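You operate a simulated robot arm through the tools that you are given. There is no shell and no other tool.

The job below is to be done with a simulated robot arm. You get a single attempt, and the scene is never put back.

TASK
Plug the kettle into socket two, boil it, then switch the socket off.
Fine: switch on only once the plug is home; wait till the kettle clicks off; leave the other sockets as they are.

The check looks at the end state, three seconds after you hand in, the way a careful person would. Anything else that was tipped, shoved, dropped, spilled or broken makes it a failure.

THE ROBOT
A 7-joint arm with a two-finger parallel gripper, fixed in place. Base frame: the origin is at the foot of the arm, x ahead of it, y to its left, z up; the work surface is at about z = 910. Units: mm, rad, N and s.
With the tool pointing down near the work surface it reaches from about 340 to 780 mm from the base axis. Its first joint turns from -2.897 to 2.897 rad. Payload 3.91 kg.
The TCP is the grasp point between the finger pads, 30 mm short of the fingertips. In the tool frame z runs along the fingers and y along their closing line. Largest opening 110 mm; finger width 20, thickness 10; the body of the gripper, 48 by 112 mm, starts 55 mm behind the TCP.
Orientation is that of the tool frame in the base frame, as a unit quaternion [x, y, z, w]. With the fingers straight down and closing along the base's y, the tool's x points along the base's -x, its y along +y and its z along -z.

THE INTERFACE
- The arm moves only by the tool send_rows. Its argument "moves" is a list of rows, each a list of 7 numbers: the opening, from 0 (shut) to 1 (fully open), then the shift along the base's x, y, z in mm, then the turn, a rotation vector about the base's x, y, z in rad. In form: [[fingers, tx, ty, tz, ax, ay, az], ...]. A call has 1 to 20 rows; each row is the pose to reach, as a shift and turn from the pose commanded when the call began. Each row takes 0.2 s and may step no farther than 50 mm and 0.15 rad from the row before; otherwise, or with a gripper value out of range, the whole call is refused. Where a pose cannot be reached the arm comes as near as it can. A force on the tool above 50 N (or 10 N above the force at the start of the call, whichever is more), or a blocked arm, ends the call early, and 0.2 s more pass. Each finger travels about 153 mm/s and halts on what it meets, pressing with about 42 N; the grip force reading is that of the motor and also rises with nothing between the fingers. The clock runs only during rows and for 0.2 s after the last one: add rows that repeat a pose to give the fingers time. It gives the time, the measured TCP pose, the force on the tool (base axes), the opening and the grip force at its end, in the units of the frame above (readings bear some noise), with the torque about the TCP (base axes, N m) and any sound that the robot's microphone picked up.
- Cameras (640 x 400 px; columns grow to the right, rows downward): "scene" is fixed at [399.3, -500, 1763.7]; the picture's right is [1.00, 0.02, 0.00], its down [0.01, -0.57, -0.82] and it looks along [-0.02, 0.82, -0.57] (base axes); focal length 369 px, centre (320, 200). "wrist" rides on the gripper at [77, 7, -114] in the tool frame; the picture's right is [-0.09, 1.00, 0.00], its down [-0.80, -0.07, -0.59] and it looks along [-0.59, -0.05, 0.80] (tool axes); focal length 270 px, centre (320, 200). There is no depth. A picture from a camera that has moved, and an enlarged one, comes with that camera's place and axes in the base frame and with its lens.
- camera(camera): a new picture of that camera. No time passes.
- raise_lower(by): slides the trunk up (or, below 0, down) by that many mm; the arm rides with it, the base frame stays. It gives what a move gives, with no picture.
- inspect(camera, box): a new picture of the part [left, top, right, bottom] of that camera's present view, enlarged. No time passes.
- job_done(): hands the job in; it is judged then, once.

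Places have to be worked out from the pictures, the camera data and where the tool is seen. Open the gripper and draw the arm clear of the work before you hand the job in, unless the task says otherwise.

The tools are called after "Request:" by a JSON object that holds its "name" and its "arguments". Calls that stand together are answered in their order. send_rows: Moves the arm, as the interface text tells. Its arguments: {"type":"object","properties":{"moves":{"type":"array","items":{"type":"array","items":{"type":"number"}}}},"required":["moves"]} The other tools are called the same way: raise_lower (by) slides the trunk up or down; camera (camera) takes a picture; inspect (camera, box) takes an enlarged picture of a part of a camera's view; job_done () hands the job in.

At the start:

```text
t: 0.0
position: [216.8, 307.7, 1356.5]
orientation: [0.0, 1.0, 0.0, 0.0]
contact_force: [0.4, -0.2, 0.1]
ft_torque: [0.03, 0.0, -0.01]
opening: 110.1
grip_force: 0.1
trunk travel left (down, up): [-575.0, 35.0]
```

scene: 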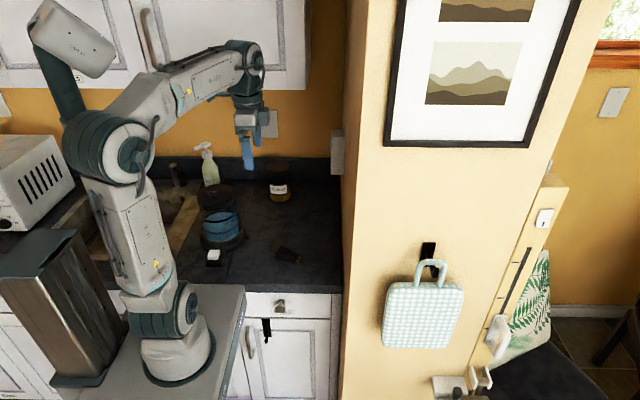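
wrist: 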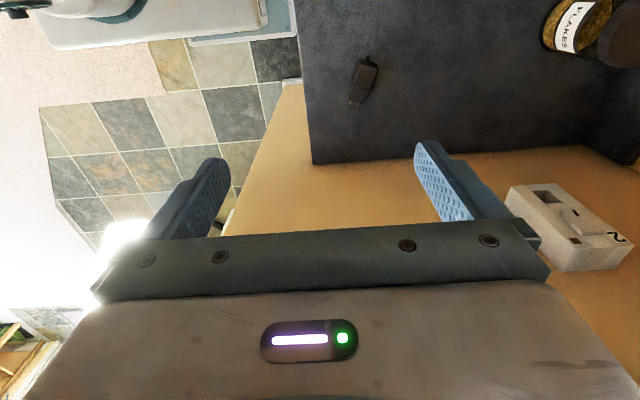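

The scene shows a counter with a kettle, a loose dark plug, and wall sockets at the right wall and back wall. I'll enlarge the relevant parts first.

Request:
{"name": "inspect", "arguments": {"camera": "scene", "box": [180, 90, 360, 300]}}

Request:
{"name": "inspect", "arguments": {"camera": "wrist", "box": [300, 0, 640, 280]}}

Request:
{"name": "inspect", "arguments": {"camera": "scene", "box": [0, 60, 200, 260]}}

```text
1.90 times, centred on (270, 195) of scene
camera zoom: at [399.3, -500.0, 1763.7], right [1.0, 0.02, 0.0], down [0.01, -0.57, -0.82], along [-0.02, 0.82, -0.57], focal length 703 px, centre (415, 210)
```

zoom: 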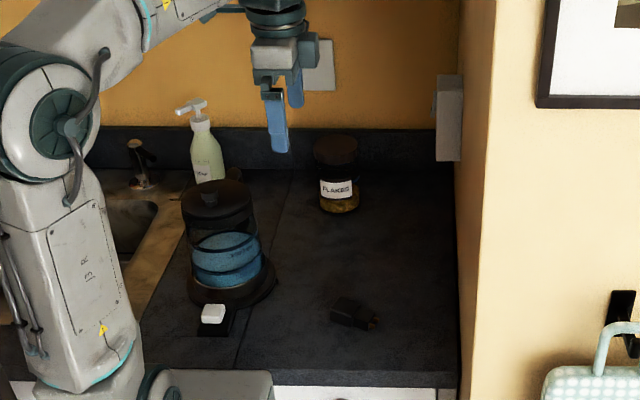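

```text
1.43 times, centred on (470, 140) of wrist
camera zoom: at [140.4, 315.4, 1470.2], right [0.09, 1.0, 0.0], down [0.8, -0.07, 0.59], along [0.59, -0.05, -0.8], focal length 386 px, centre (106, 286)
```

zoom: 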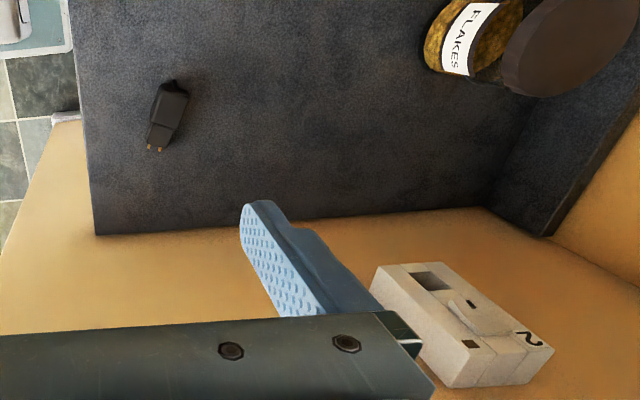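

```text
2.00 times, centred on (100, 160) of scene
camera zoom: at [399.3, -500.0, 1763.7], right [1.0, 0.02, 0.0], down [0.01, -0.57, -0.82], along [-0.02, 0.82, -0.57], focal length 738 px, centre (760, 280)
```

zoom: 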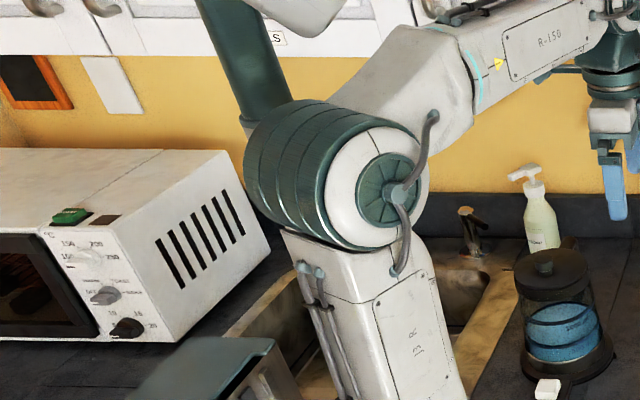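

Socket box "2" appears to be on the side wall (facing -x) near (430, 645, 1178). The plug lies near (268, 390) with its prongs roughly along +x, and the kettle is near (46, 464). I'll tilt the wrist camera toward the wall to see the socket face.

Request:
{"name": "send_rows", "arguments": {"moves": [[1, -20, 20, -12, 0, -0.12, 0], [1, -40, 40, -24, 0, -0.24, 0], [1, -60, 60, -36, 0, -0.36, 0], [1, -80, 80, -46, 0, -0.48, 0], [1, -97, 92, -56, 0, -0.6, 0]]}}

Request:
{"name": "camera", "arguments": {"camera": "wrist"}}

Request:
{"name": "camera", "arguments": {"camera": "scene"}}

```text
t: 1.2
position: [119.6, 399.2, 1300.3]
orientation: [0.0, 0.955, 0.001, 0.297]
contact_force: [0.6, -0.2, -1.2]
ft_torque: [0.01, -0.01, 0.01]
opening: 109.8
grip_force: 0.1
trunk travel left (down, up): [-575.0, 35.0]
```

```text
taken
camera wrist: at [-10.2, 407.1, 1350.7], right [0.07, 1.0, 0.05], down [0.32, -0.07, 0.94], along [0.94, -0.05, -0.33], focal length 270 px, centre (320, 200)
```

wrist: 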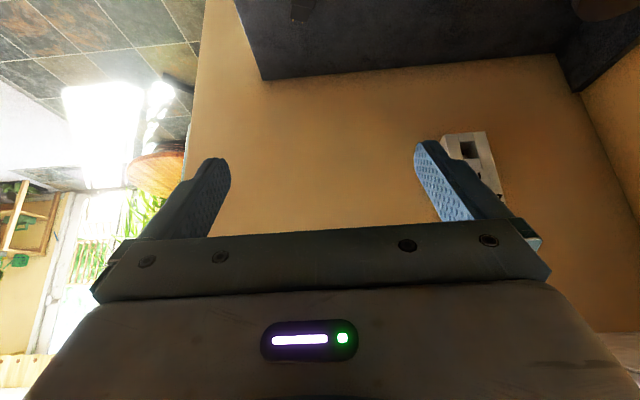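

```text
taken
```

scene: 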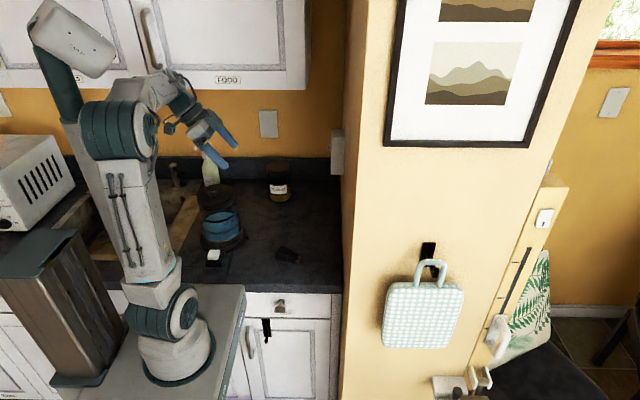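

The right finger hides the box. I'll close the fingers, move a little in +y, and look again.

Request:
{"name": "send_rows", "arguments": {"moves": [[0.3, 0, 20, -20, 0, 0, 0], [0.0, 0, 40, -40, 0, 0, 0], [0.0, 0, 50, -50, 0, 0, 0], [0.0, 0, 50, -50, 0, 0, 0]]}}

Request:
{"name": "camera", "arguments": {"camera": "wrist"}}

Request:
{"name": "inspect", "arguments": {"camera": "wrist", "box": [380, 100, 540, 200]}}

Request:
{"name": "inspect", "arguments": {"camera": "scene", "box": [250, 90, 350, 190]}}

```text
t: 2.2
position: [118.4, 451.1, 1249.2]
orientation: [0.0, 0.955, 0.0, 0.296]
contact_force: [0.5, 0.1, 1.0]
ft_torque: [-0.03, 0.02, -0.01]
opening: 0.1
grip_force: 37.3
trunk travel left (down, up): [-575.0, 35.0]
```

```text
taken
camera wrist: at [-9.9, 458.0, 1299.7], right [0.07, 1.0, 0.05], down [0.33, -0.07, 0.94], along [0.94, -0.05, -0.33], focal length 270 px, centre (320, 200)
```

wrist: 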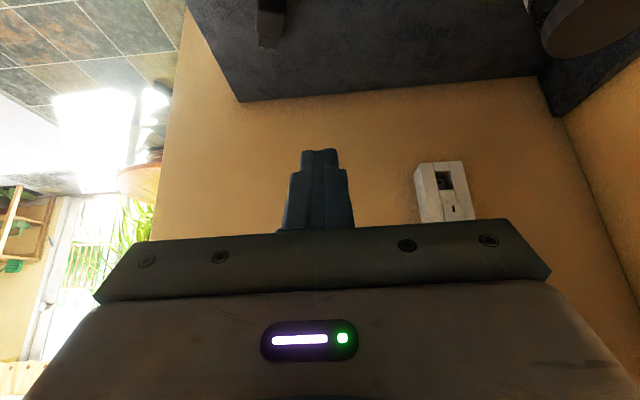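

```text
4.00 times, centred on (460, 150) of wrist
camera zoom: at [-9.9, 458.0, 1299.7], right [0.07, 1.0, 0.05], down [0.33, -0.07, 0.94], along [0.94, -0.05, -0.33], focal length 1081 px, centre (-240, 400)
```

zoom: 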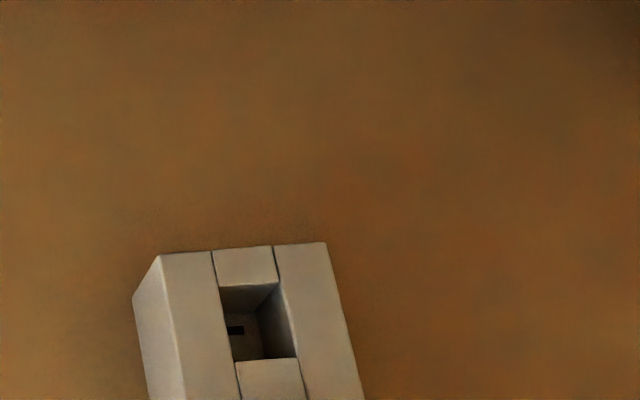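

```text
4.00 times, centred on (300, 140) of scene
camera zoom: at [399.3, -500.0, 1763.7], right [1.0, 0.02, 0.0], down [0.01, -0.57, -0.82], along [-0.02, 0.82, -0.57], focal length 1477 px, centre (400, 440)
```

zoom: 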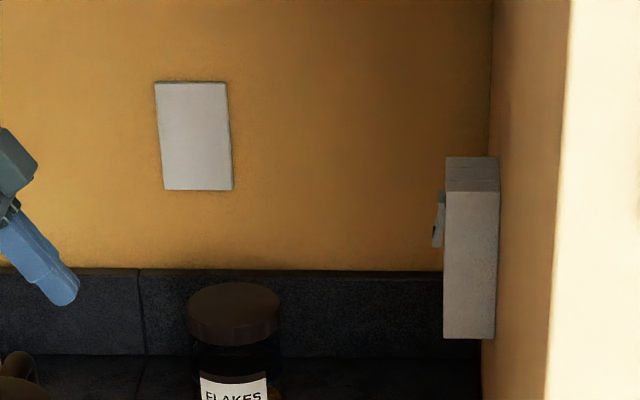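

Box 2 has a recessed outlet low on its face and a rocker switch above it. I'll raise the wrist and move closer for a clear view of the slots and switch.

Request:
{"name": "send_rows", "arguments": {"moves": [[0, 30, 0, 20, 0, 0, 0], [0, 60, 0, 40, 0, 0, 0], [0, 90, 0, 65, 0, 0, 0]]}}

Request:
{"name": "camera", "arguments": {"camera": "wrist"}}

Request:
{"name": "inspect", "arguments": {"camera": "wrist", "box": [400, 90, 560, 220]}}

Request:
{"name": "inspect", "arguments": {"camera": "wrist", "box": [180, 0, 300, 80]}}

```text
t: 3.0
position: [209.8, 449.0, 1313.7]
orientation: [0.0, 0.955, 0.0, 0.295]
contact_force: [-0.3, 0.1, -1.3]
ft_torque: [0.0, 0.04, 0.0]
opening: 0.1
grip_force: 38.2
trunk travel left (down, up): [-575.0, 35.0]
```

```text
taken
camera wrist: at [81.8, 455.9, 1365.5], right [0.07, 1.0, 0.05], down [0.33, -0.07, 0.94], along [0.94, -0.05, -0.33], focal length 270 px, centre (320, 200)
```

wrist: 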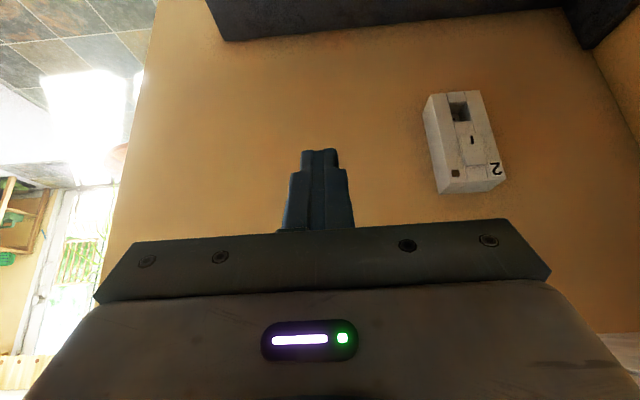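

```text
3.08 times, centred on (480, 155) of wrist
camera zoom: at [81.8, 455.9, 1365.5], right [0.07, 1.0, 0.05], down [0.33, -0.07, 0.94], along [0.94, -0.05, -0.33], focal length 832 px, centre (-172, 338)
```

zoom: 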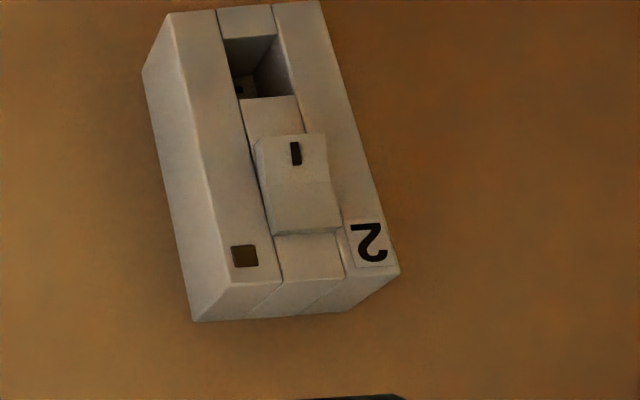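

```text
5.00 times, centred on (240, 40) of wrist
camera zoom: at [81.8, 455.9, 1365.5], right [0.07, 1.0, 0.05], down [0.33, -0.07, 0.94], along [0.94, -0.05, -0.33], focal length 1351 px, centre (720, 1000)
```

zoom: 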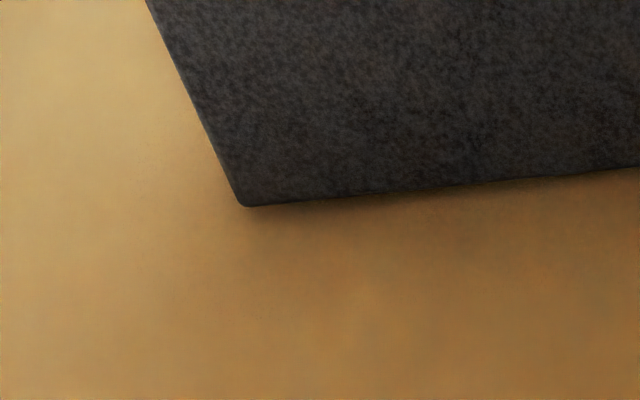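

Triangulating, box 2 has its front face at x≈416, y 609–677, z 1098–1238. The plug well is at y≈643, z≈1132 (24 wide × 34 tall), and the rocker is at z 1178–1218 with its "I" end at the bottom, so it is off now. Next I'll look at the plug from above.

Request:
{"name": "send_rows", "arguments": {"moves": [[0.5, -5, -15, -30, 0, 0.15, 0], [1, -10, -30, -70, 0, 0.3, 0], [1, -15, -45, -110, 0, 0.45, 0], [1, -20, -60, -150, 0, 0.6, 0]]}}

Request:
{"name": "camera", "arguments": {"camera": "wrist"}}

Request:
{"name": "inspect", "arguments": {"camera": "wrist", "box": [260, 90, 380, 190]}}

Request:
{"name": "camera", "arguments": {"camera": "scene"}}

```text
t: 4.0
position: [192.3, 388.5, 1165.3]
orientation: [0.0, 1.0, 0.0, -0.001]
contact_force: [0.4, 0.7, -1.0]
ft_torque: [-0.02, -0.01, 0.0]
opening: 110.2
grip_force: 0.0
trunk travel left (down, up): [-575.0, 35.0]
```

```text
taken
camera wrist: at [114.1, 394.8, 1279.9], right [0.09, 1.0, 0.0], down [0.8, -0.07, 0.59], along [0.59, -0.05, -0.81], focal length 270 px, centre (320, 200)
```

wrist: 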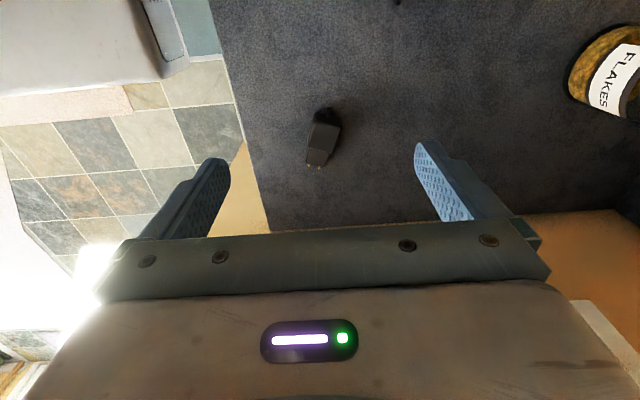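

```text
4.00 times, centred on (320, 140) of wrist
camera zoom: at [114.1, 394.8, 1279.9], right [0.09, 1.0, 0.0], down [0.8, -0.07, 0.59], along [0.59, -0.05, -0.81], focal length 1081 px, centre (320, 440)
```

zoom: 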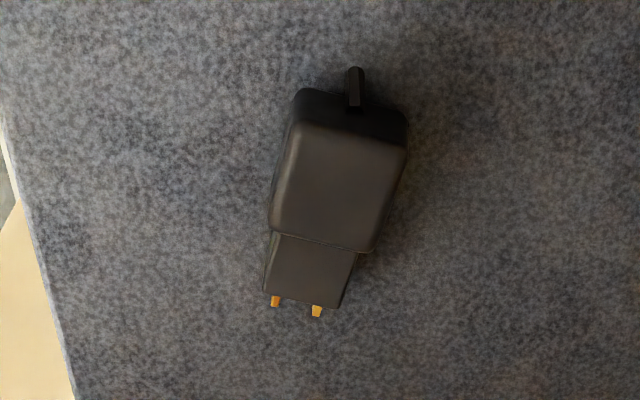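

```text
taken
```

scene: 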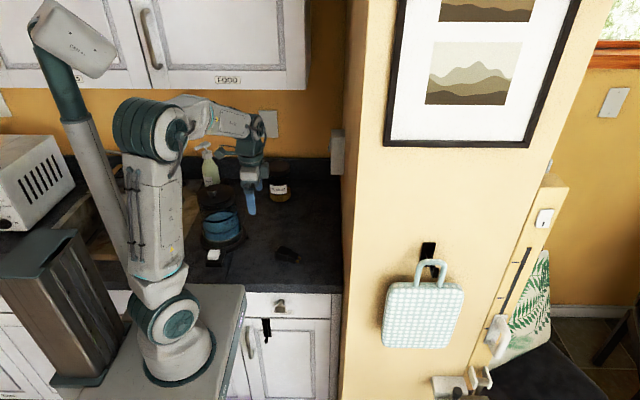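

The plug has a wide body, a narrower nose (~28 wide) and two prongs side by side, heading about -0.33 rad from +x. I need its thickness and the kettle details, so I'll enlarge the scene view of both.

Request:
{"name": "inspect", "arguments": {"camera": "scene", "box": [265, 235, 315, 270]}}

Request:
{"name": "inspect", "arguments": {"camera": "scene", "box": [180, 175, 260, 275]}}

Request:
{"name": "inspect", "arguments": {"camera": "scene", "box": [0, 60, 60, 120]}}

```text
11.43 times, centred on (290, 252) of scene
camera zoom: at [399.3, -500.0, 1763.7], right [1.0, 0.02, 0.0], down [0.01, -0.57, -0.82], along [-0.02, 0.82, -0.57], focal length 4219 px, centre (663, -400)
```

zoom: 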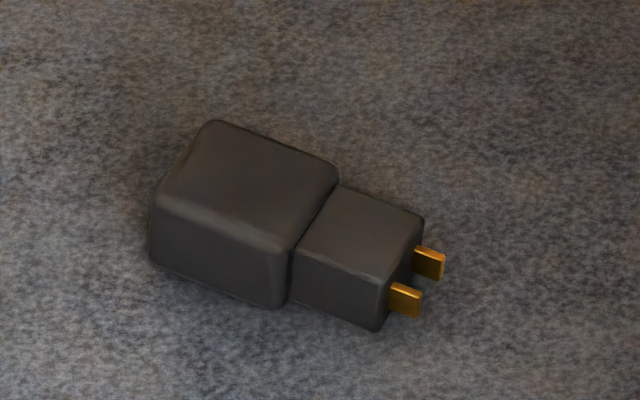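

```text
4.00 times, centred on (220, 225) of scene
camera zoom: at [399.3, -500.0, 1763.7], right [1.0, 0.02, 0.0], down [0.01, -0.57, -0.82], along [-0.02, 0.82, -0.57], focal length 1477 px, centre (720, 100)
```

zoom: 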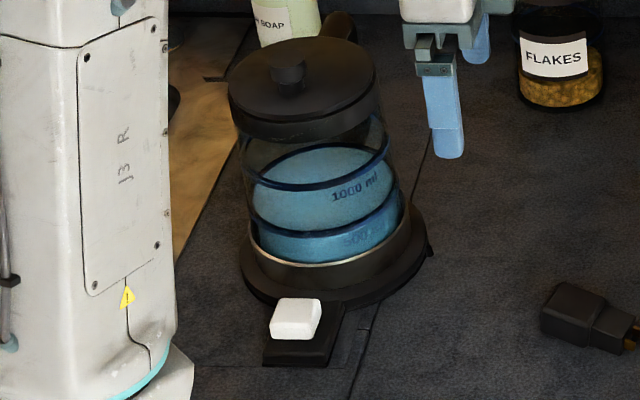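

```text
6.67 times, centred on (30, 90) of scene
camera zoom: at [399.3, -500.0, 1763.7], right [1.0, 0.02, 0.0], down [0.01, -0.57, -0.82], along [-0.02, 0.82, -0.57], focal length 2461 px, centre (2253, 933)
```

zoom: 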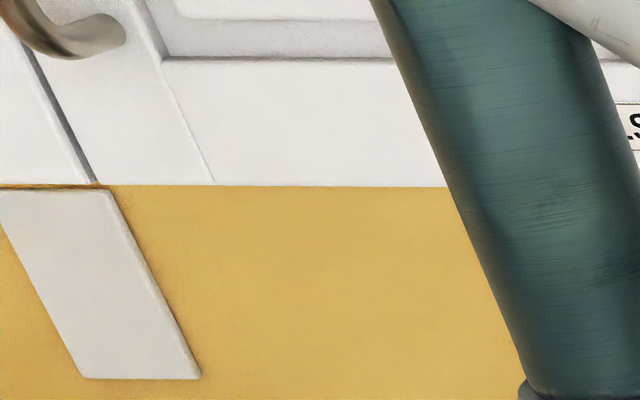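

The kettle stands on a base with a white switch on a tray in front, near (30, 374). The plug body is about 25 thick and 36 wide. Next I'll look almost straight into the socket well to learn the slot layout.

Request:
{"name": "send_rows", "arguments": {"moves": [[1, 3, 22, 1, 0.016, -0.128, 0.033], [1, 6, 44, 1, 0.032, -0.256, 0.067], [1, 9, 66, 2, 0.048, -0.384, 0.1], [1, 12, 88, 3, 0.064, -0.511, 0.133], [1, 14, 110, 4, 0.08, -0.639, 0.166], [1, 17, 133, 5, 0.096, -0.767, 0.2], [1, 20, 155, 5, 0.112, -0.895, 0.233]]}}

Request:
{"name": "camera", "arguments": {"camera": "wrist"}}

Request:
{"name": "inspect", "arguments": {"camera": "wrist", "box": [310, 130, 410, 230]}}

Request:
{"name": "camera", "arguments": {"camera": "scene"}}

```text
t: 5.6
position: [209.6, 547.3, 1169.9]
orientation: [-0.112, 0.893, 0.054, 0.433]
contact_force: [0.3, -0.4, 0.2]
ft_torque: [-0.03, 0.03, -0.01]
opening: 110.2
grip_force: 0.1
trunk travel left (down, up): [-575.0, 35.0]
```

```text
taken
camera wrist: at [74.3, 519.6, 1179.9], right [-0.19, 0.98, 0.07], down [0.05, -0.06, 1.0], along [0.98, 0.2, -0.03], focal length 270 px, centre (320, 200)
```

wrist: 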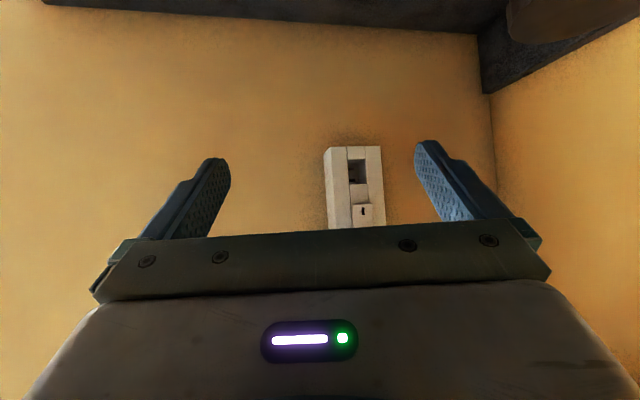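

```text
4.00 times, centred on (360, 180) of wrist
camera zoom: at [74.3, 519.6, 1179.9], right [-0.19, 0.98, 0.07], down [0.05, -0.06, 1.0], along [0.98, 0.2, -0.03], focal length 1081 px, centre (160, 280)
```

zoom: 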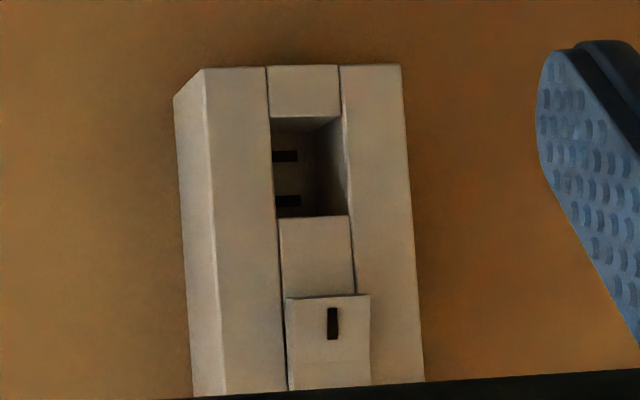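

```text
taken
```

scene: 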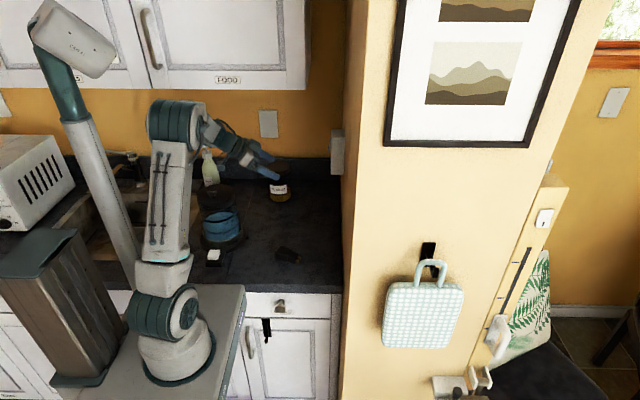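

The well has two horizontal slots stacked 16 mm apart vertically, centred at y≈643, z≈1133, so the plug has to be rolled 90°. I'll grasp it from above and later turn the tool to point along +y. First I'll go back to tool-down near the plug.

Request:
{"name": "send_rows", "arguments": {"moves": [[1, -3, -22, 0, -0.016, 0.128, -0.033], [1, -3, -44, 0, -0.032, 0.256, -0.067], [1, -3, -66, 0, -0.048, 0.384, -0.1], [1, 0, -88, 0, -0.064, 0.511, -0.133], [1, 5, -110, -5, -0.08, 0.639, -0.166], [1, 10, -133, -10, -0.096, 0.767, -0.2], [1, 15, -155, -15, -0.112, 0.895, -0.233]]}}

Request:
{"name": "send_rows", "arguments": {"moves": [[1, 12, 0, -35, 0, 0, -0.11], [1, 24, 0, -75, 0, 0, -0.22], [1, 37, -2, -110, 0, 0, -0.325], [1, 37, -2, -125, 0, 0, -0.325]]}}

Request:
{"name": "camera", "arguments": {"camera": "wrist"}}

Request:
{"name": "inspect", "arguments": {"camera": "wrist", "box": [230, 90, 410, 240]}}

```text
t: 7.2
position: [223.9, 389.2, 1154.6]
orientation: [0.001, 1.0, 0.001, -0.001]
contact_force: [-0.3, -0.8, -0.2]
ft_torque: [0.0, 0.01, 0.0]
opening: 109.9
grip_force: 0.1
trunk travel left (down, up): [-575.0, 35.0]
```

```text
t: 8.2
position: [262.0, 389.0, 1030.0]
orientation: [0.162, 0.987, 0.0, -0.001]
contact_force: [0.4, 0.5, -0.5]
ft_torque: [-0.05, -0.01, -0.01]
opening: 109.9
grip_force: 0.1
trunk travel left (down, up): [-575.0, 35.0]
```

```text
taken
camera wrist: at [190.8, 420.1, 1144.5], right [0.4, 0.92, 0.0], down [0.74, -0.32, 0.59], along [0.54, -0.24, -0.8], focal length 270 px, centre (320, 200)
```

wrist: 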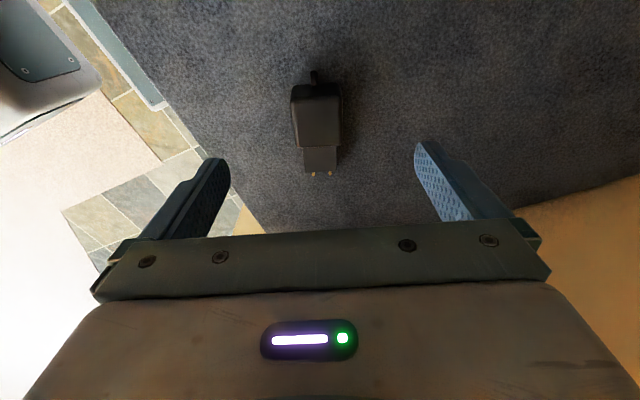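

```text
2.67 times, centred on (320, 165) of wrist
camera zoom: at [190.8, 420.1, 1144.5], right [0.4, 0.92, 0.0], down [0.74, -0.32, 0.59], along [0.54, -0.24, -0.8], focal length 721 px, centre (320, 293)
```

zoom: 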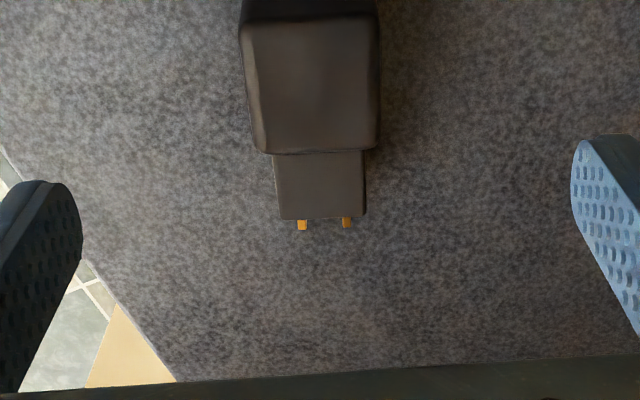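

In the tool frame the plug body runs from x≈-22 to 17 and y≈-19 to 16.5, so its centre is near (263.5, 386.5) with heading about -0.36. I'll grip with a 0.3 rad lean so the hand later stays clear of the wall. I'll turn and come partway down first, then check.

Request:
{"name": "send_rows", "arguments": {"moves": [[1, -4, 1, -20, -0.05, -0.14, -0.017], [1, -8.7, 1.9, -40, -0.101, -0.283, -0.035], [1, -8.7, 1.9, -50, -0.101, -0.283, -0.035], [1, -8.7, 1.9, -50, -0.101, -0.283, -0.035]]}}

Request:
{"name": "camera", "arguments": {"camera": "wrist"}}

Request:
{"name": "inspect", "arguments": {"camera": "wrist", "box": [230, 90, 410, 240]}}

Request:
{"name": "camera", "arguments": {"camera": "scene"}}

```text
refused: row 2 steps farther than a row can; nothing moved
```

```text
taken
camera wrist: at [190.8, 420.1, 1144.5], right [0.4, 0.92, 0.0], down [0.74, -0.32, 0.59], along [0.54, -0.24, -0.8], focal length 270 px, centre (320, 200)
```

wrist: 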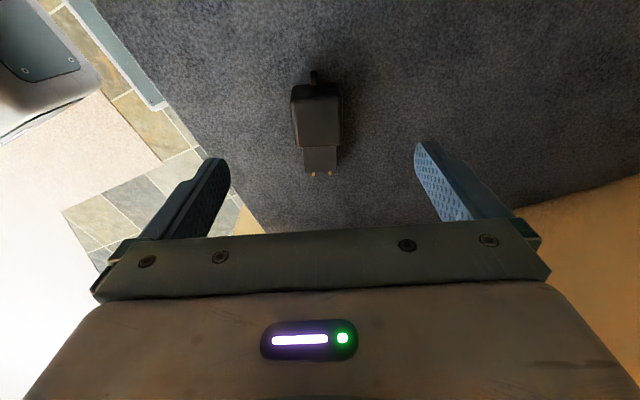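

```text
2.67 times, centred on (320, 165) of wrist
camera zoom: at [190.8, 420.1, 1144.5], right [0.4, 0.92, 0.0], down [0.74, -0.32, 0.59], along [0.54, -0.24, -0.8], focal length 721 px, centre (320, 293)
```

zoom: 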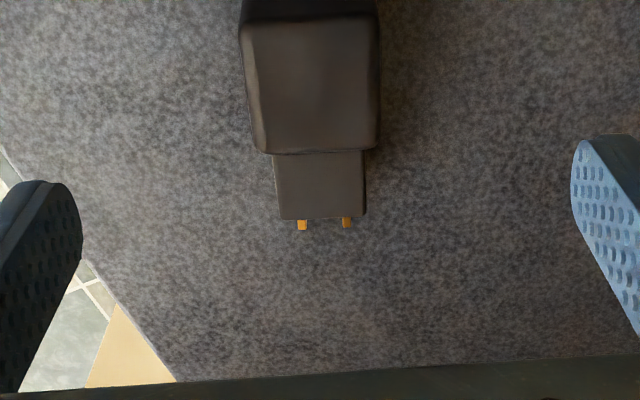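

```text
taken
```

scene: 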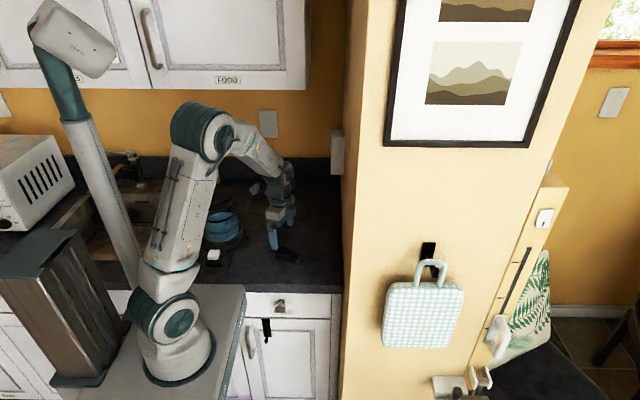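

The call was refused because one turn step was slightly over 0.15 rad, and nothing moved. I'll repeat it with three turn steps.

Request:
{"name": "send_rows", "arguments": {"moves": [[1, -3, 0.6, -15, -0.034, -0.094, -0.012], [1, -6, 1.2, -30, -0.067, -0.189, -0.023], [1, -8.7, 1.9, -45, -0.101, -0.283, -0.035], [1, -8.7, 1.9, -50, -0.101, -0.283, -0.035]]}}

Request:
{"name": "camera", "arguments": {"camera": "wrist"}}

Request:
{"name": "inspect", "arguments": {"camera": "wrist", "box": [230, 90, 410, 240]}}

```text
t: 9.2
position: [255.2, 390.0, 979.9]
orientation: [0.178, 0.972, -0.026, 0.148]
contact_force: [0.5, -0.2, -0.4]
ft_torque: [0.02, -0.01, 0.01]
opening: 110.2
grip_force: 0.0
trunk travel left (down, up): [-575.0, 35.0]
```

```text
taken
camera wrist: at [156.1, 434.8, 1065.9], right [0.43, 0.9, 0.03], down [0.53, -0.27, 0.81], along [0.73, -0.33, -0.59], focal length 270 px, centre (320, 200)
```

wrist: 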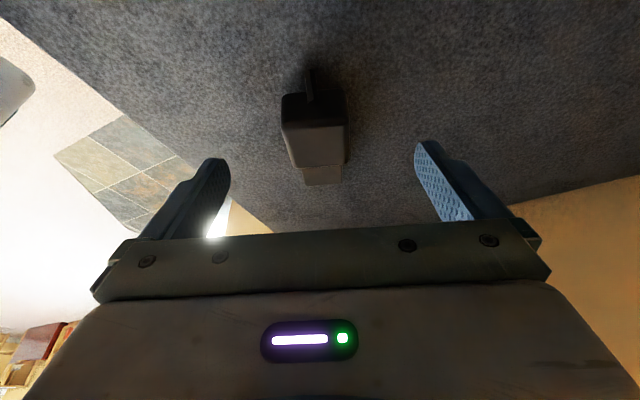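

```text
2.67 times, centred on (320, 165) of wrist
camera zoom: at [156.1, 434.8, 1065.9], right [0.43, 0.9, 0.03], down [0.53, -0.27, 0.81], along [0.73, -0.33, -0.59], focal length 721 px, centre (320, 293)
```

zoom: 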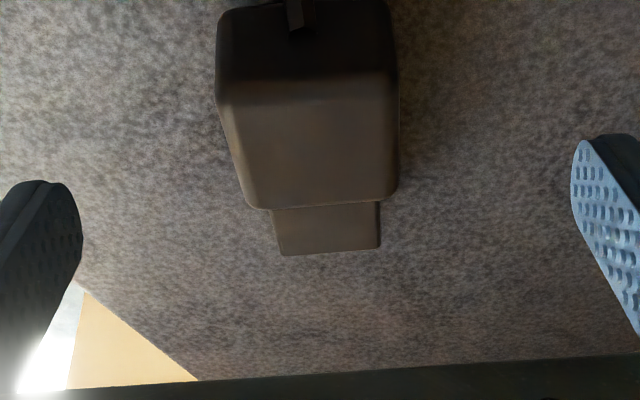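

The plug sits centred between the fingers (y≈-18 to +18) with its front edge square to them. I'll go straight down 35 mm and close gradually.

Request:
{"name": "send_rows", "arguments": {"moves": [[1, 0, 0, -12, 0, 0, 0], [1, 0, 0, -24, 0, 0, 0], [0.8, 0, 0, -35, 0, 0, 0], [0.5, 0, 0, -35, 0, 0, 0], [0.4, 0, 0, -35, 0, 0, 0], [0.35, 0, 0, -35, 0, 0, 0], [0.3, 0, 0, -35, 0, 0, 0], [0.2, 0, 0, -35, 0, 0, 0], [0.0, 0, 0, -35, 0, 0, 0], [0.0, 0, 0, -35, 0, 0, 0]]}}

Request:
{"name": "camera", "arguments": {"camera": "wrist"}}

Request:
{"name": "inspect", "arguments": {"camera": "scene", "box": [250, 200, 330, 270]}}

```text
t: 11.4
position: [255.1, 390.8, 945.7]
orientation: [0.177, 0.973, -0.027, 0.147]
contact_force: [0.2, -0.4, -0.9]
ft_torque: [0.01, -0.01, -0.03]
opening: 39.1
grip_force: 41.9
trunk travel left (down, up): [-575.0, 35.0]
```

```text
taken
camera wrist: at [156.5, 434.4, 1032.1], right [0.43, 0.9, 0.03], down [0.53, -0.27, 0.81], along [0.73, -0.33, -0.59], focal length 270 px, centre (320, 200)
```

wrist: 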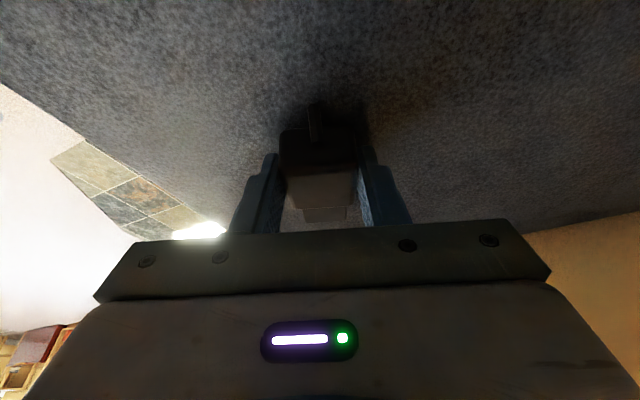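

```text
5.71 times, centred on (290, 235) of scene
camera zoom: at [399.3, -500.0, 1763.7], right [1.0, 0.02, 0.0], down [0.01, -0.57, -0.82], along [-0.02, 0.82, -0.57], focal length 2109 px, centre (491, 0)
```

zoom: 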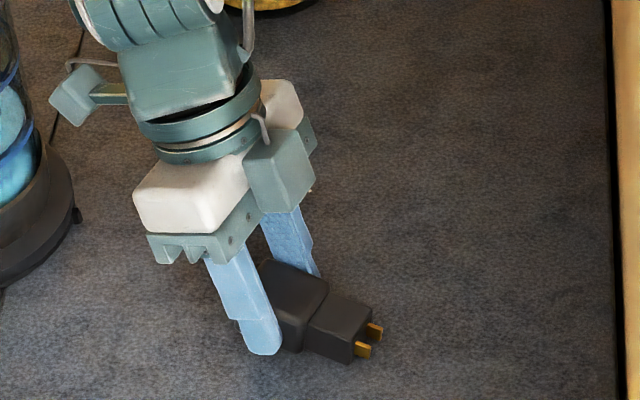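

The plug is gripped at an opening of 39.1 with the nose and prongs projecting forward. I'll lift straight up 80 mm and verify that it holds.

Request:
{"name": "send_rows", "arguments": {"moves": [[0, 0, 0, 15, 0, 0, 0], [0, 0, 0, 40, 0, 0, 0], [0, 0, 0, 80, 0, 0, 0], [0, 0, 0, 80, 0, 0, 0]]}}

Request:
{"name": "camera", "arguments": {"camera": "wrist"}}

Request:
{"name": "inspect", "arguments": {"camera": "scene", "box": [250, 170, 330, 250]}}

```text
t: 12.4
position: [254.6, 390.8, 1026.2]
orientation: [0.177, 0.973, -0.027, 0.147]
contact_force: [-0.1, 0.3, 0.1]
ft_torque: [0.01, 0.03, 0.03]
opening: 0.0
grip_force: 37.4
trunk travel left (down, up): [-575.0, 35.0]
```

```text
taken
camera wrist: at [156.1, 435.0, 1112.9], right [0.43, 0.9, 0.03], down [0.53, -0.27, 0.8], along [0.73, -0.33, -0.59], focal length 270 px, centre (320, 200)
```

wrist: 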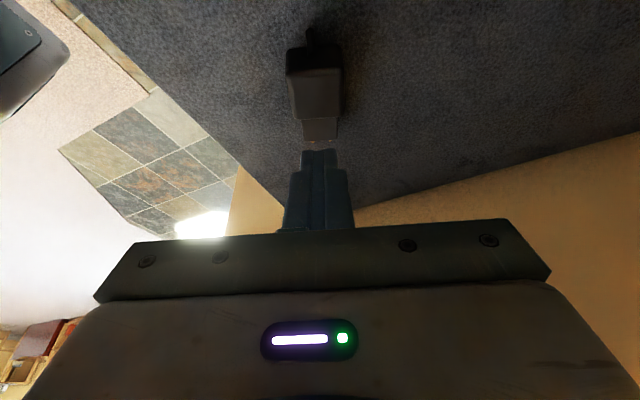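

```text
5.00 times, centred on (290, 210) of scene
camera zoom: at [399.3, -500.0, 1763.7], right [1.0, 0.02, 0.0], down [0.01, -0.57, -0.82], along [-0.02, 0.82, -0.57], focal length 1846 px, centre (470, 150)
```

zoom: 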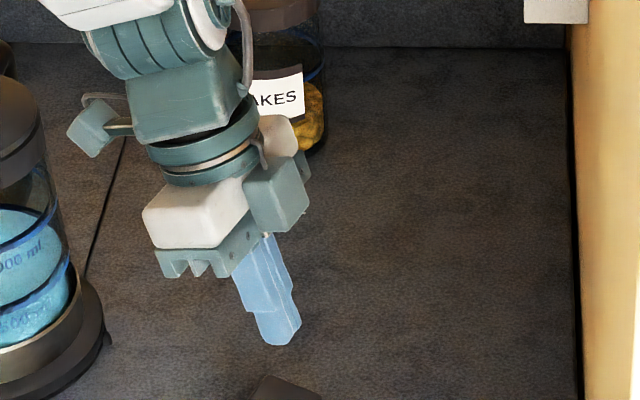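

The fingers came up empty: the tips only caught the rounded upper part and the plug stayed on the counter. I'll examine its shape and position closely before trying again, deeper.

Request:
{"name": "inspect", "arguments": {"camera": "wrist", "box": [270, 20, 370, 150]}}

Request:
{"name": "inspect", "arguments": {"camera": "scene", "box": [262, 235, 312, 270]}}

```text
3.08 times, centred on (320, 85) of wrist
camera zoom: at [156.1, 435.0, 1112.9], right [0.43, 0.9, 0.03], down [0.53, -0.27, 0.8], along [0.73, -0.33, -0.59], focal length 832 px, centre (320, 554)
```

zoom: 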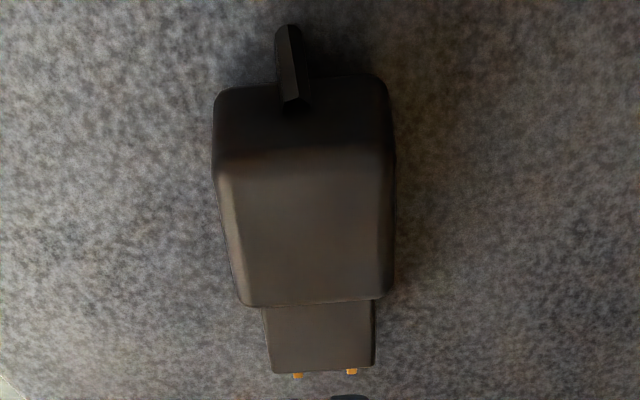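

```text
11.43 times, centred on (287, 252) of scene
camera zoom: at [399.3, -500.0, 1763.7], right [1.0, 0.02, 0.0], down [0.01, -0.57, -0.82], along [-0.02, 0.82, -0.57], focal length 4219 px, centre (697, -400)
```

zoom: 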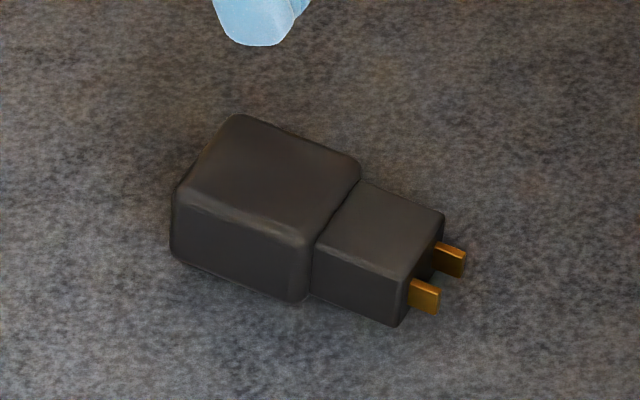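

The plug shifted about 7 mm backward and otherwise lies flat. I'll look at the fingertip profile before regripping deeper.

Request:
{"name": "inspect", "arguments": {"camera": "scene", "box": [270, 200, 320, 245]}}

Request:
{"name": "inspect", "arguments": {"camera": "wrist", "box": [260, 130, 380, 240]}}

```text
8.89 times, centred on (295, 222) of scene
camera zoom: at [399.3, -500.0, 1763.7], right [1.0, 0.02, 0.0], down [0.01, -0.57, -0.82], along [-0.02, 0.82, -0.57], focal length 3281 px, centre (542, 0)
```

zoom: 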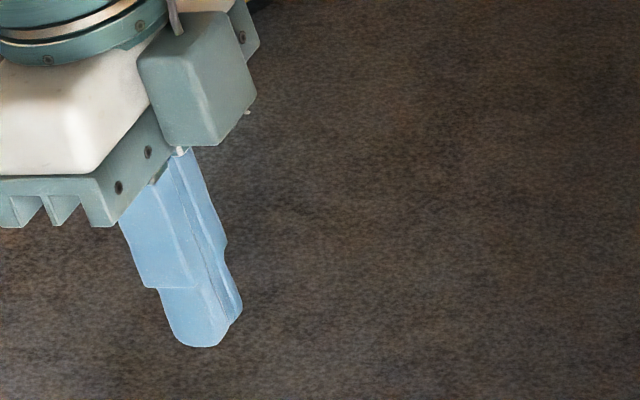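

```text
3.64 times, centred on (320, 185) of wrist
camera zoom: at [156.1, 435.0, 1112.9], right [0.43, 0.9, 0.03], down [0.53, -0.27, 0.8], along [0.73, -0.33, -0.59], focal length 983 px, centre (320, 254)
```

zoom: 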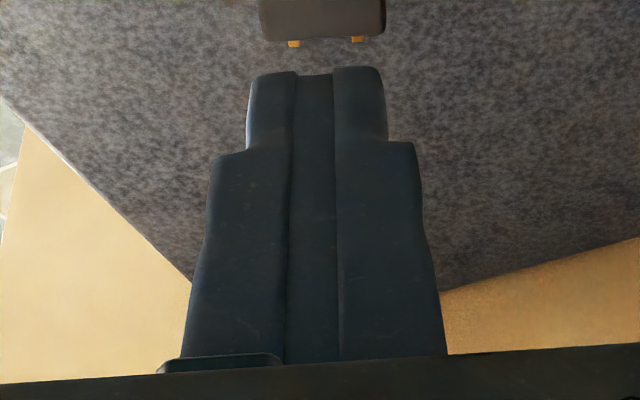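

The fingertips are straight with rounded ends, so the earlier grip was simply too shallow. I'll open, reduce the lean to 0.2, centre on the body, and come down to z≈943 before a last small step.

Request:
{"name": "send_rows", "arguments": {"moves": [[0.5, -0.5, 0, 0, 0.012, 0.03, 0], [0.8, -1, 0, 0, 0.024, 0.062, 0], [0.8, -1.6, 0, -15, 0.0352, 0.0936, 0], [0.8, -1.6, 0, -40, 0.0352, 0.0936, 0], [0.8, -1.6, 0, -65, 0.0352, 0.0936, 0], [0.8, -1.6, 0, -78, 0.0352, 0.0936, 0], [0.8, -1.6, 0, -82.5, 0.0352, 0.0936, 0], [0.8, -1.6, 0, -82.5, 0.0352, 0.0936, 0]]}}

Request:
{"name": "inspect", "arguments": {"camera": "wrist", "box": [210, 60, 430, 240]}}

Request:
{"name": "inspect", "arguments": {"camera": "scene", "box": [255, 215, 320, 275]}}

```text
t: 14.2
position: [251.1, 390.1, 942.9]
orientation: [0.178, 0.979, -0.018, 0.098]
contact_force: [-0.3, 0.1, 0.6]
ft_torque: [-0.01, -0.01, -0.01]
opening: 88.1
grip_force: 0.1
trunk travel left (down, up): [-575.0, 35.0]
```

```text
2.22 times, centred on (320, 150) of wrist
camera zoom: at [162.4, 431.1, 1038.6], right [0.43, 0.9, 0.02], down [0.6, -0.3, 0.74], along [0.67, -0.31, -0.67], focal length 601 px, centre (320, 311)
```

zoom: 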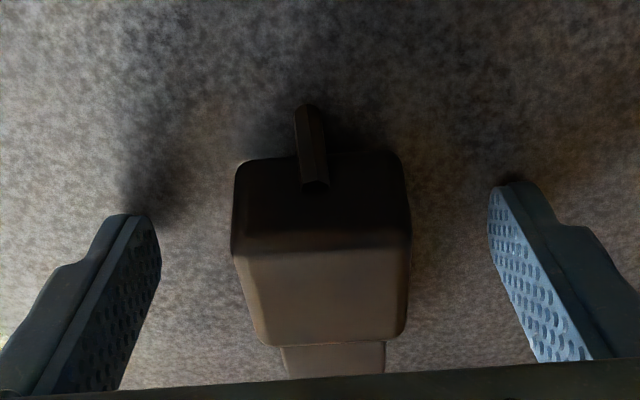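

```text
6.67 times, centred on (288, 245) of scene
camera zoom: at [399.3, -500.0, 1763.7], right [1.0, 0.02, 0.0], down [0.01, -0.57, -0.82], along [-0.02, 0.82, -0.57], focal length 2461 px, centre (537, -100)
```

zoom: 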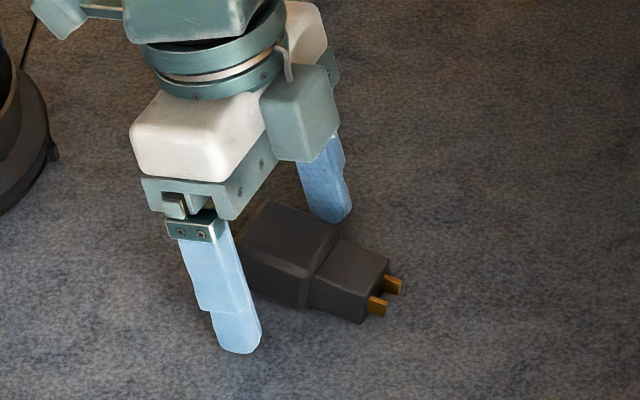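

The fingers straddle the middle of the body with no contact force. I'll take the last 1.6 mm down, close gently, and lift just 10 mm to test.

Request:
{"name": "send_rows", "arguments": {"moves": [[0.8, 0, 0, -1, 0, 0, 0], [0.8, 0, 0, -1.6, 0, 0, 0], [0.5, 0, 0, -1.6, 0, 0, 0], [0.42, 0, 0, -1.6, 0, 0, 0], [0.37, 0, 0, -1.6, 0, 0, 0], [0.33, 0, 0, -1.6, 0, 0, 0], [0.2, 0, 0, -1.6, 0, 0, 0], [0.0, 0, 0, -1.6, 0, 0, 0], [0.0, 0, 0, -1.6, 0, 0, 0]]}}

Request:
{"name": "inspect", "arguments": {"camera": "wrist", "box": [210, 60, 430, 240]}}

Request:
{"name": "inspect", "arguments": {"camera": "scene", "box": [255, 215, 320, 275]}}

```text
t: 16.2
position: [251.9, 388.7, 941.8]
orientation: [0.178, 0.979, -0.017, 0.098]
contact_force: [-3.8, -3.9, 18.0]
ft_torque: [-0.38, 0.11, -0.04]
opening: 39.4
grip_force: 41.2
trunk travel left (down, up): [-575.0, 35.0]
```

```text
2.22 times, centred on (320, 150) of wrist
camera zoom: at [162.0, 430.4, 1038.1], right [0.43, 0.9, 0.02], down [0.6, -0.3, 0.74], along [0.68, -0.31, -0.67], focal length 601 px, centre (320, 311)
```

zoom: 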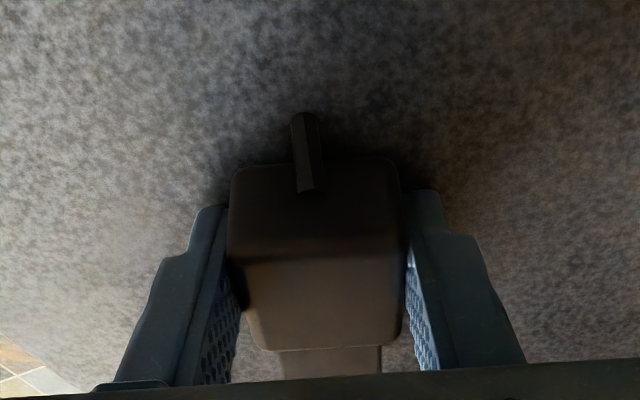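

```text
6.67 times, centred on (288, 245) of scene
camera zoom: at [399.3, -500.0, 1763.7], right [1.0, 0.02, 0.0], down [0.01, -0.57, -0.82], along [-0.02, 0.82, -0.57], focal length 2461 px, centre (537, -100)
```

zoom: 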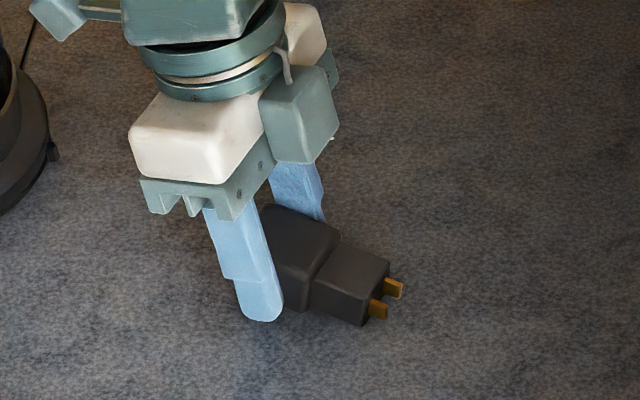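

The fingertips are now just touching the counter (18 N up), with the plug gripped deep at an opening of 39.4. I'll lift slowly 12 mm and check the hold.

Request:
{"name": "send_rows", "arguments": {"moves": [[0, 0, 0, 1, 0, 0, 0], [0, 0, 0, 2, 0, 0, 0], [0, 0, 0, 4, 0, 0, 0], [0, 0, 0, 8, 0, 0, 0], [0, 0, 0, 12, 0, 0, 0], [0, 0, 0, 12, 0, 0, 0]]}}

Request:
{"name": "inspect", "arguments": {"camera": "wrist", "box": [210, 60, 430, 240]}}

Request:
{"name": "inspect", "arguments": {"camera": "scene", "box": [255, 215, 320, 275]}}

```text
t: 17.6
position: [252.6, 390.8, 952.3]
orientation: [0.178, 0.979, -0.018, 0.098]
contact_force: [-0.8, 0.4, -0.5]
ft_torque: [0.03, 0.02, -0.02]
opening: 39.4
grip_force: 42.2
trunk travel left (down, up): [-575.0, 35.0]
```

```text
2.22 times, centred on (320, 150) of wrist
camera zoom: at [162.8, 431.7, 1049.4], right [0.43, 0.9, 0.02], down [0.6, -0.3, 0.74], along [0.67, -0.31, -0.67], focal length 601 px, centre (320, 311)
```

zoom: 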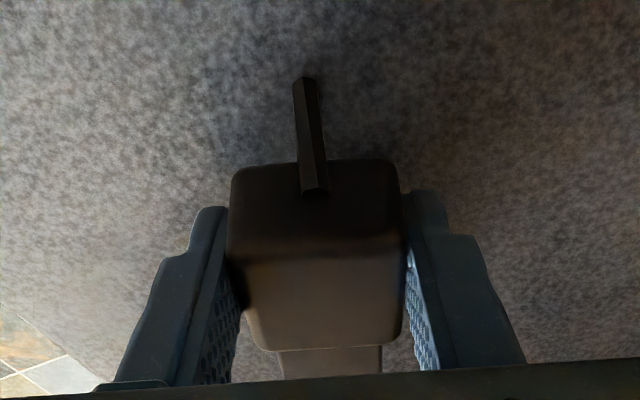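

```text
6.67 times, centred on (288, 245) of scene
camera zoom: at [399.3, -500.0, 1763.7], right [1.0, 0.02, 0.0], down [0.01, -0.57, -0.82], along [-0.02, 0.82, -0.57], focal length 2461 px, centre (537, -100)
```

zoom: 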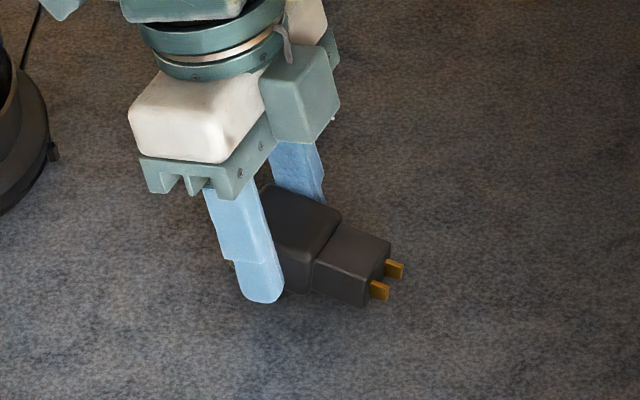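

The plug lifts with the fingers this time, and a cord at its rear is now visible. I'll lift further slowly and watch both.

Request:
{"name": "send_rows", "arguments": {"moves": [[0, 0, 0, 8, 0, 0, 0], [0, 0, 0, 16, 0, 0, 0], [0, 0, 0, 24, 0, 0, 0], [0, 0, 0, 32, 0, 0, 0], [0, 0, 0, 40, 0, 0, 0], [0, 0, 0, 50, 0, 0, 0], [0, 0, 0, 60, 0, 0, 0], [0, 0, 0, 60, 0, 0, 0]]}}

Request:
{"name": "camera", "arguments": {"camera": "wrist"}}

Request:
{"name": "inspect", "arguments": {"camera": "scene", "box": [190, 175, 320, 275]}}

```text
t: 19.4
position: [253.7, 390.3, 1011.7]
orientation: [0.178, 0.979, -0.018, 0.098]
contact_force: [0.0, 0.4, -0.5]
ft_torque: [0.01, 0.04, -0.02]
opening: 39.5
grip_force: 42.4
trunk travel left (down, up): [-575.0, 35.0]
```

```text
taken
camera wrist: at [163.4, 431.4, 1109.2], right [0.43, 0.9, 0.02], down [0.6, -0.3, 0.74], along [0.67, -0.31, -0.67], focal length 270 px, centre (320, 200)
```

wrist: 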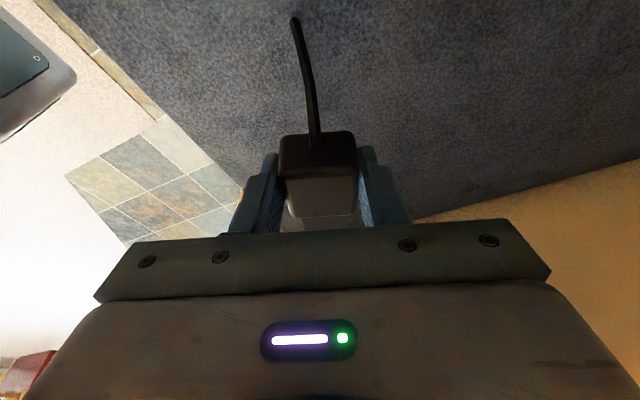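

```text
4.00 times, centred on (255, 225) of scene
camera zoom: at [399.3, -500.0, 1763.7], right [1.0, 0.02, 0.0], down [0.01, -0.57, -0.82], along [-0.02, 0.82, -0.57], focal length 1477 px, centre (580, 100)
```

zoom: 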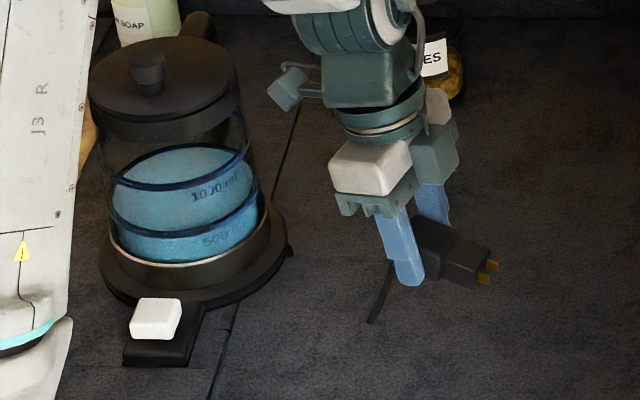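

The plug is held firmly and its cord pays out from the counter. Next I'll square the heading to +x while raising and moving toward the socket, staying well away from the wall.

Request:
{"name": "send_rows", "arguments": {"moves": [[0, 0, 5, 20, 0, 0, 0], [0, 5, 15, 45, 0, 0, 0.06], [0, 15, 30, 70, 0, 0, 0.14], [0, 25, 50, 95, 0, 0, 0.22], [0, 35, 70, 115, 0, 0, 0.29], [0, 45, 90, 120, 0, 0, 0.36], [0, 45, 90, 120, 0, 0, 0.36]]}}

Request:
{"name": "camera", "arguments": {"camera": "scene"}}

Request:
{"name": "camera", "arguments": {"camera": "wrist"}}

```text
t: 21.0
position: [296.2, 480.5, 1131.7]
orientation: [0.0, 0.995, 0.001, 0.1]
contact_force: [0.1, -0.1, -0.8]
ft_torque: [0.03, 0.06, 0.0]
opening: 39.3
grip_force: 42.0
trunk travel left (down, up): [-575.0, 35.0]
```

```text
taken
```

scene: 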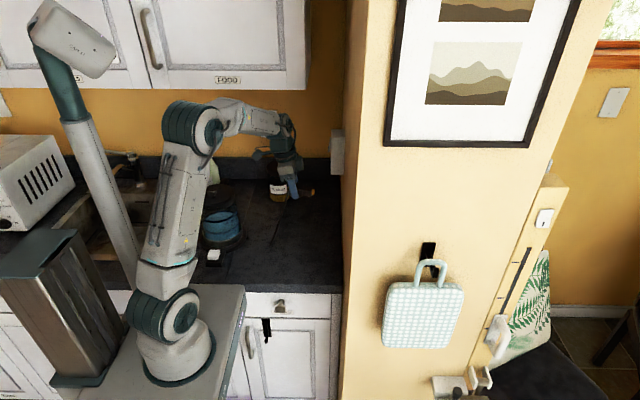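

```text
taken
camera wrist: at [198.3, 487.5, 1228.5], right [0.09, 1.0, 0.02], down [0.67, -0.07, 0.74], along [0.74, -0.05, -0.67], focal length 270 px, centre (320, 200)
```

wrist: 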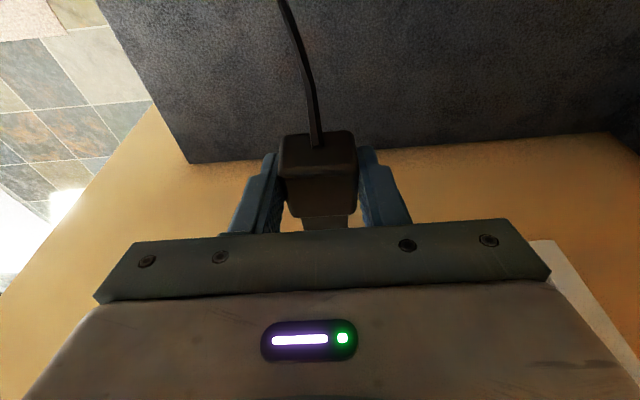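

The plug now heads along +x. I'll roll the tool +90° about x in two halves, drifting toward y≈580, and check the tracking partway.

Request:
{"name": "send_rows", "arguments": {"moves": [[0, 3, 10, 0, 0.14, 0, 0], [0, 6, 20, 0, 0.28, 0, 0], [0, 9, 30, 0, 0.42, 0, 0], [0, 12, 40, 0, 0.56, 0, 0], [0, 14, 50, 0, 0.7, 0, 0], [0, 14, 50, 0, 0.7, 0, 0]]}}

Request:
{"name": "camera", "arguments": {"camera": "scene"}}

```text
t: 22.4
position: [310.8, 530.5, 1132.4]
orientation: [0.035, 0.934, 0.341, 0.095]
contact_force: [0.0, 0.1, -1.0]
ft_torque: [0.03, 0.03, 0.01]
opening: 39.5
grip_force: 42.0
trunk travel left (down, up): [-575.0, 35.0]
```

```text
taken
```

scene: 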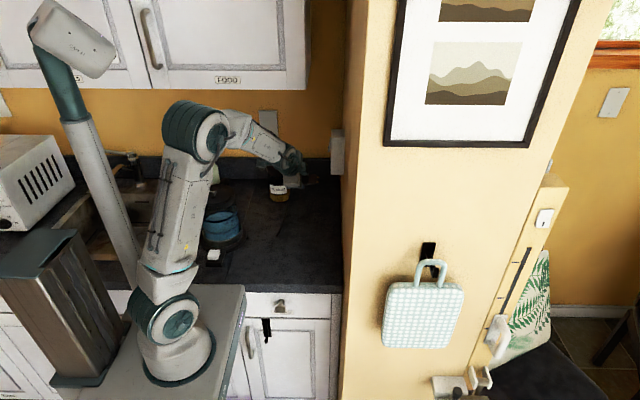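

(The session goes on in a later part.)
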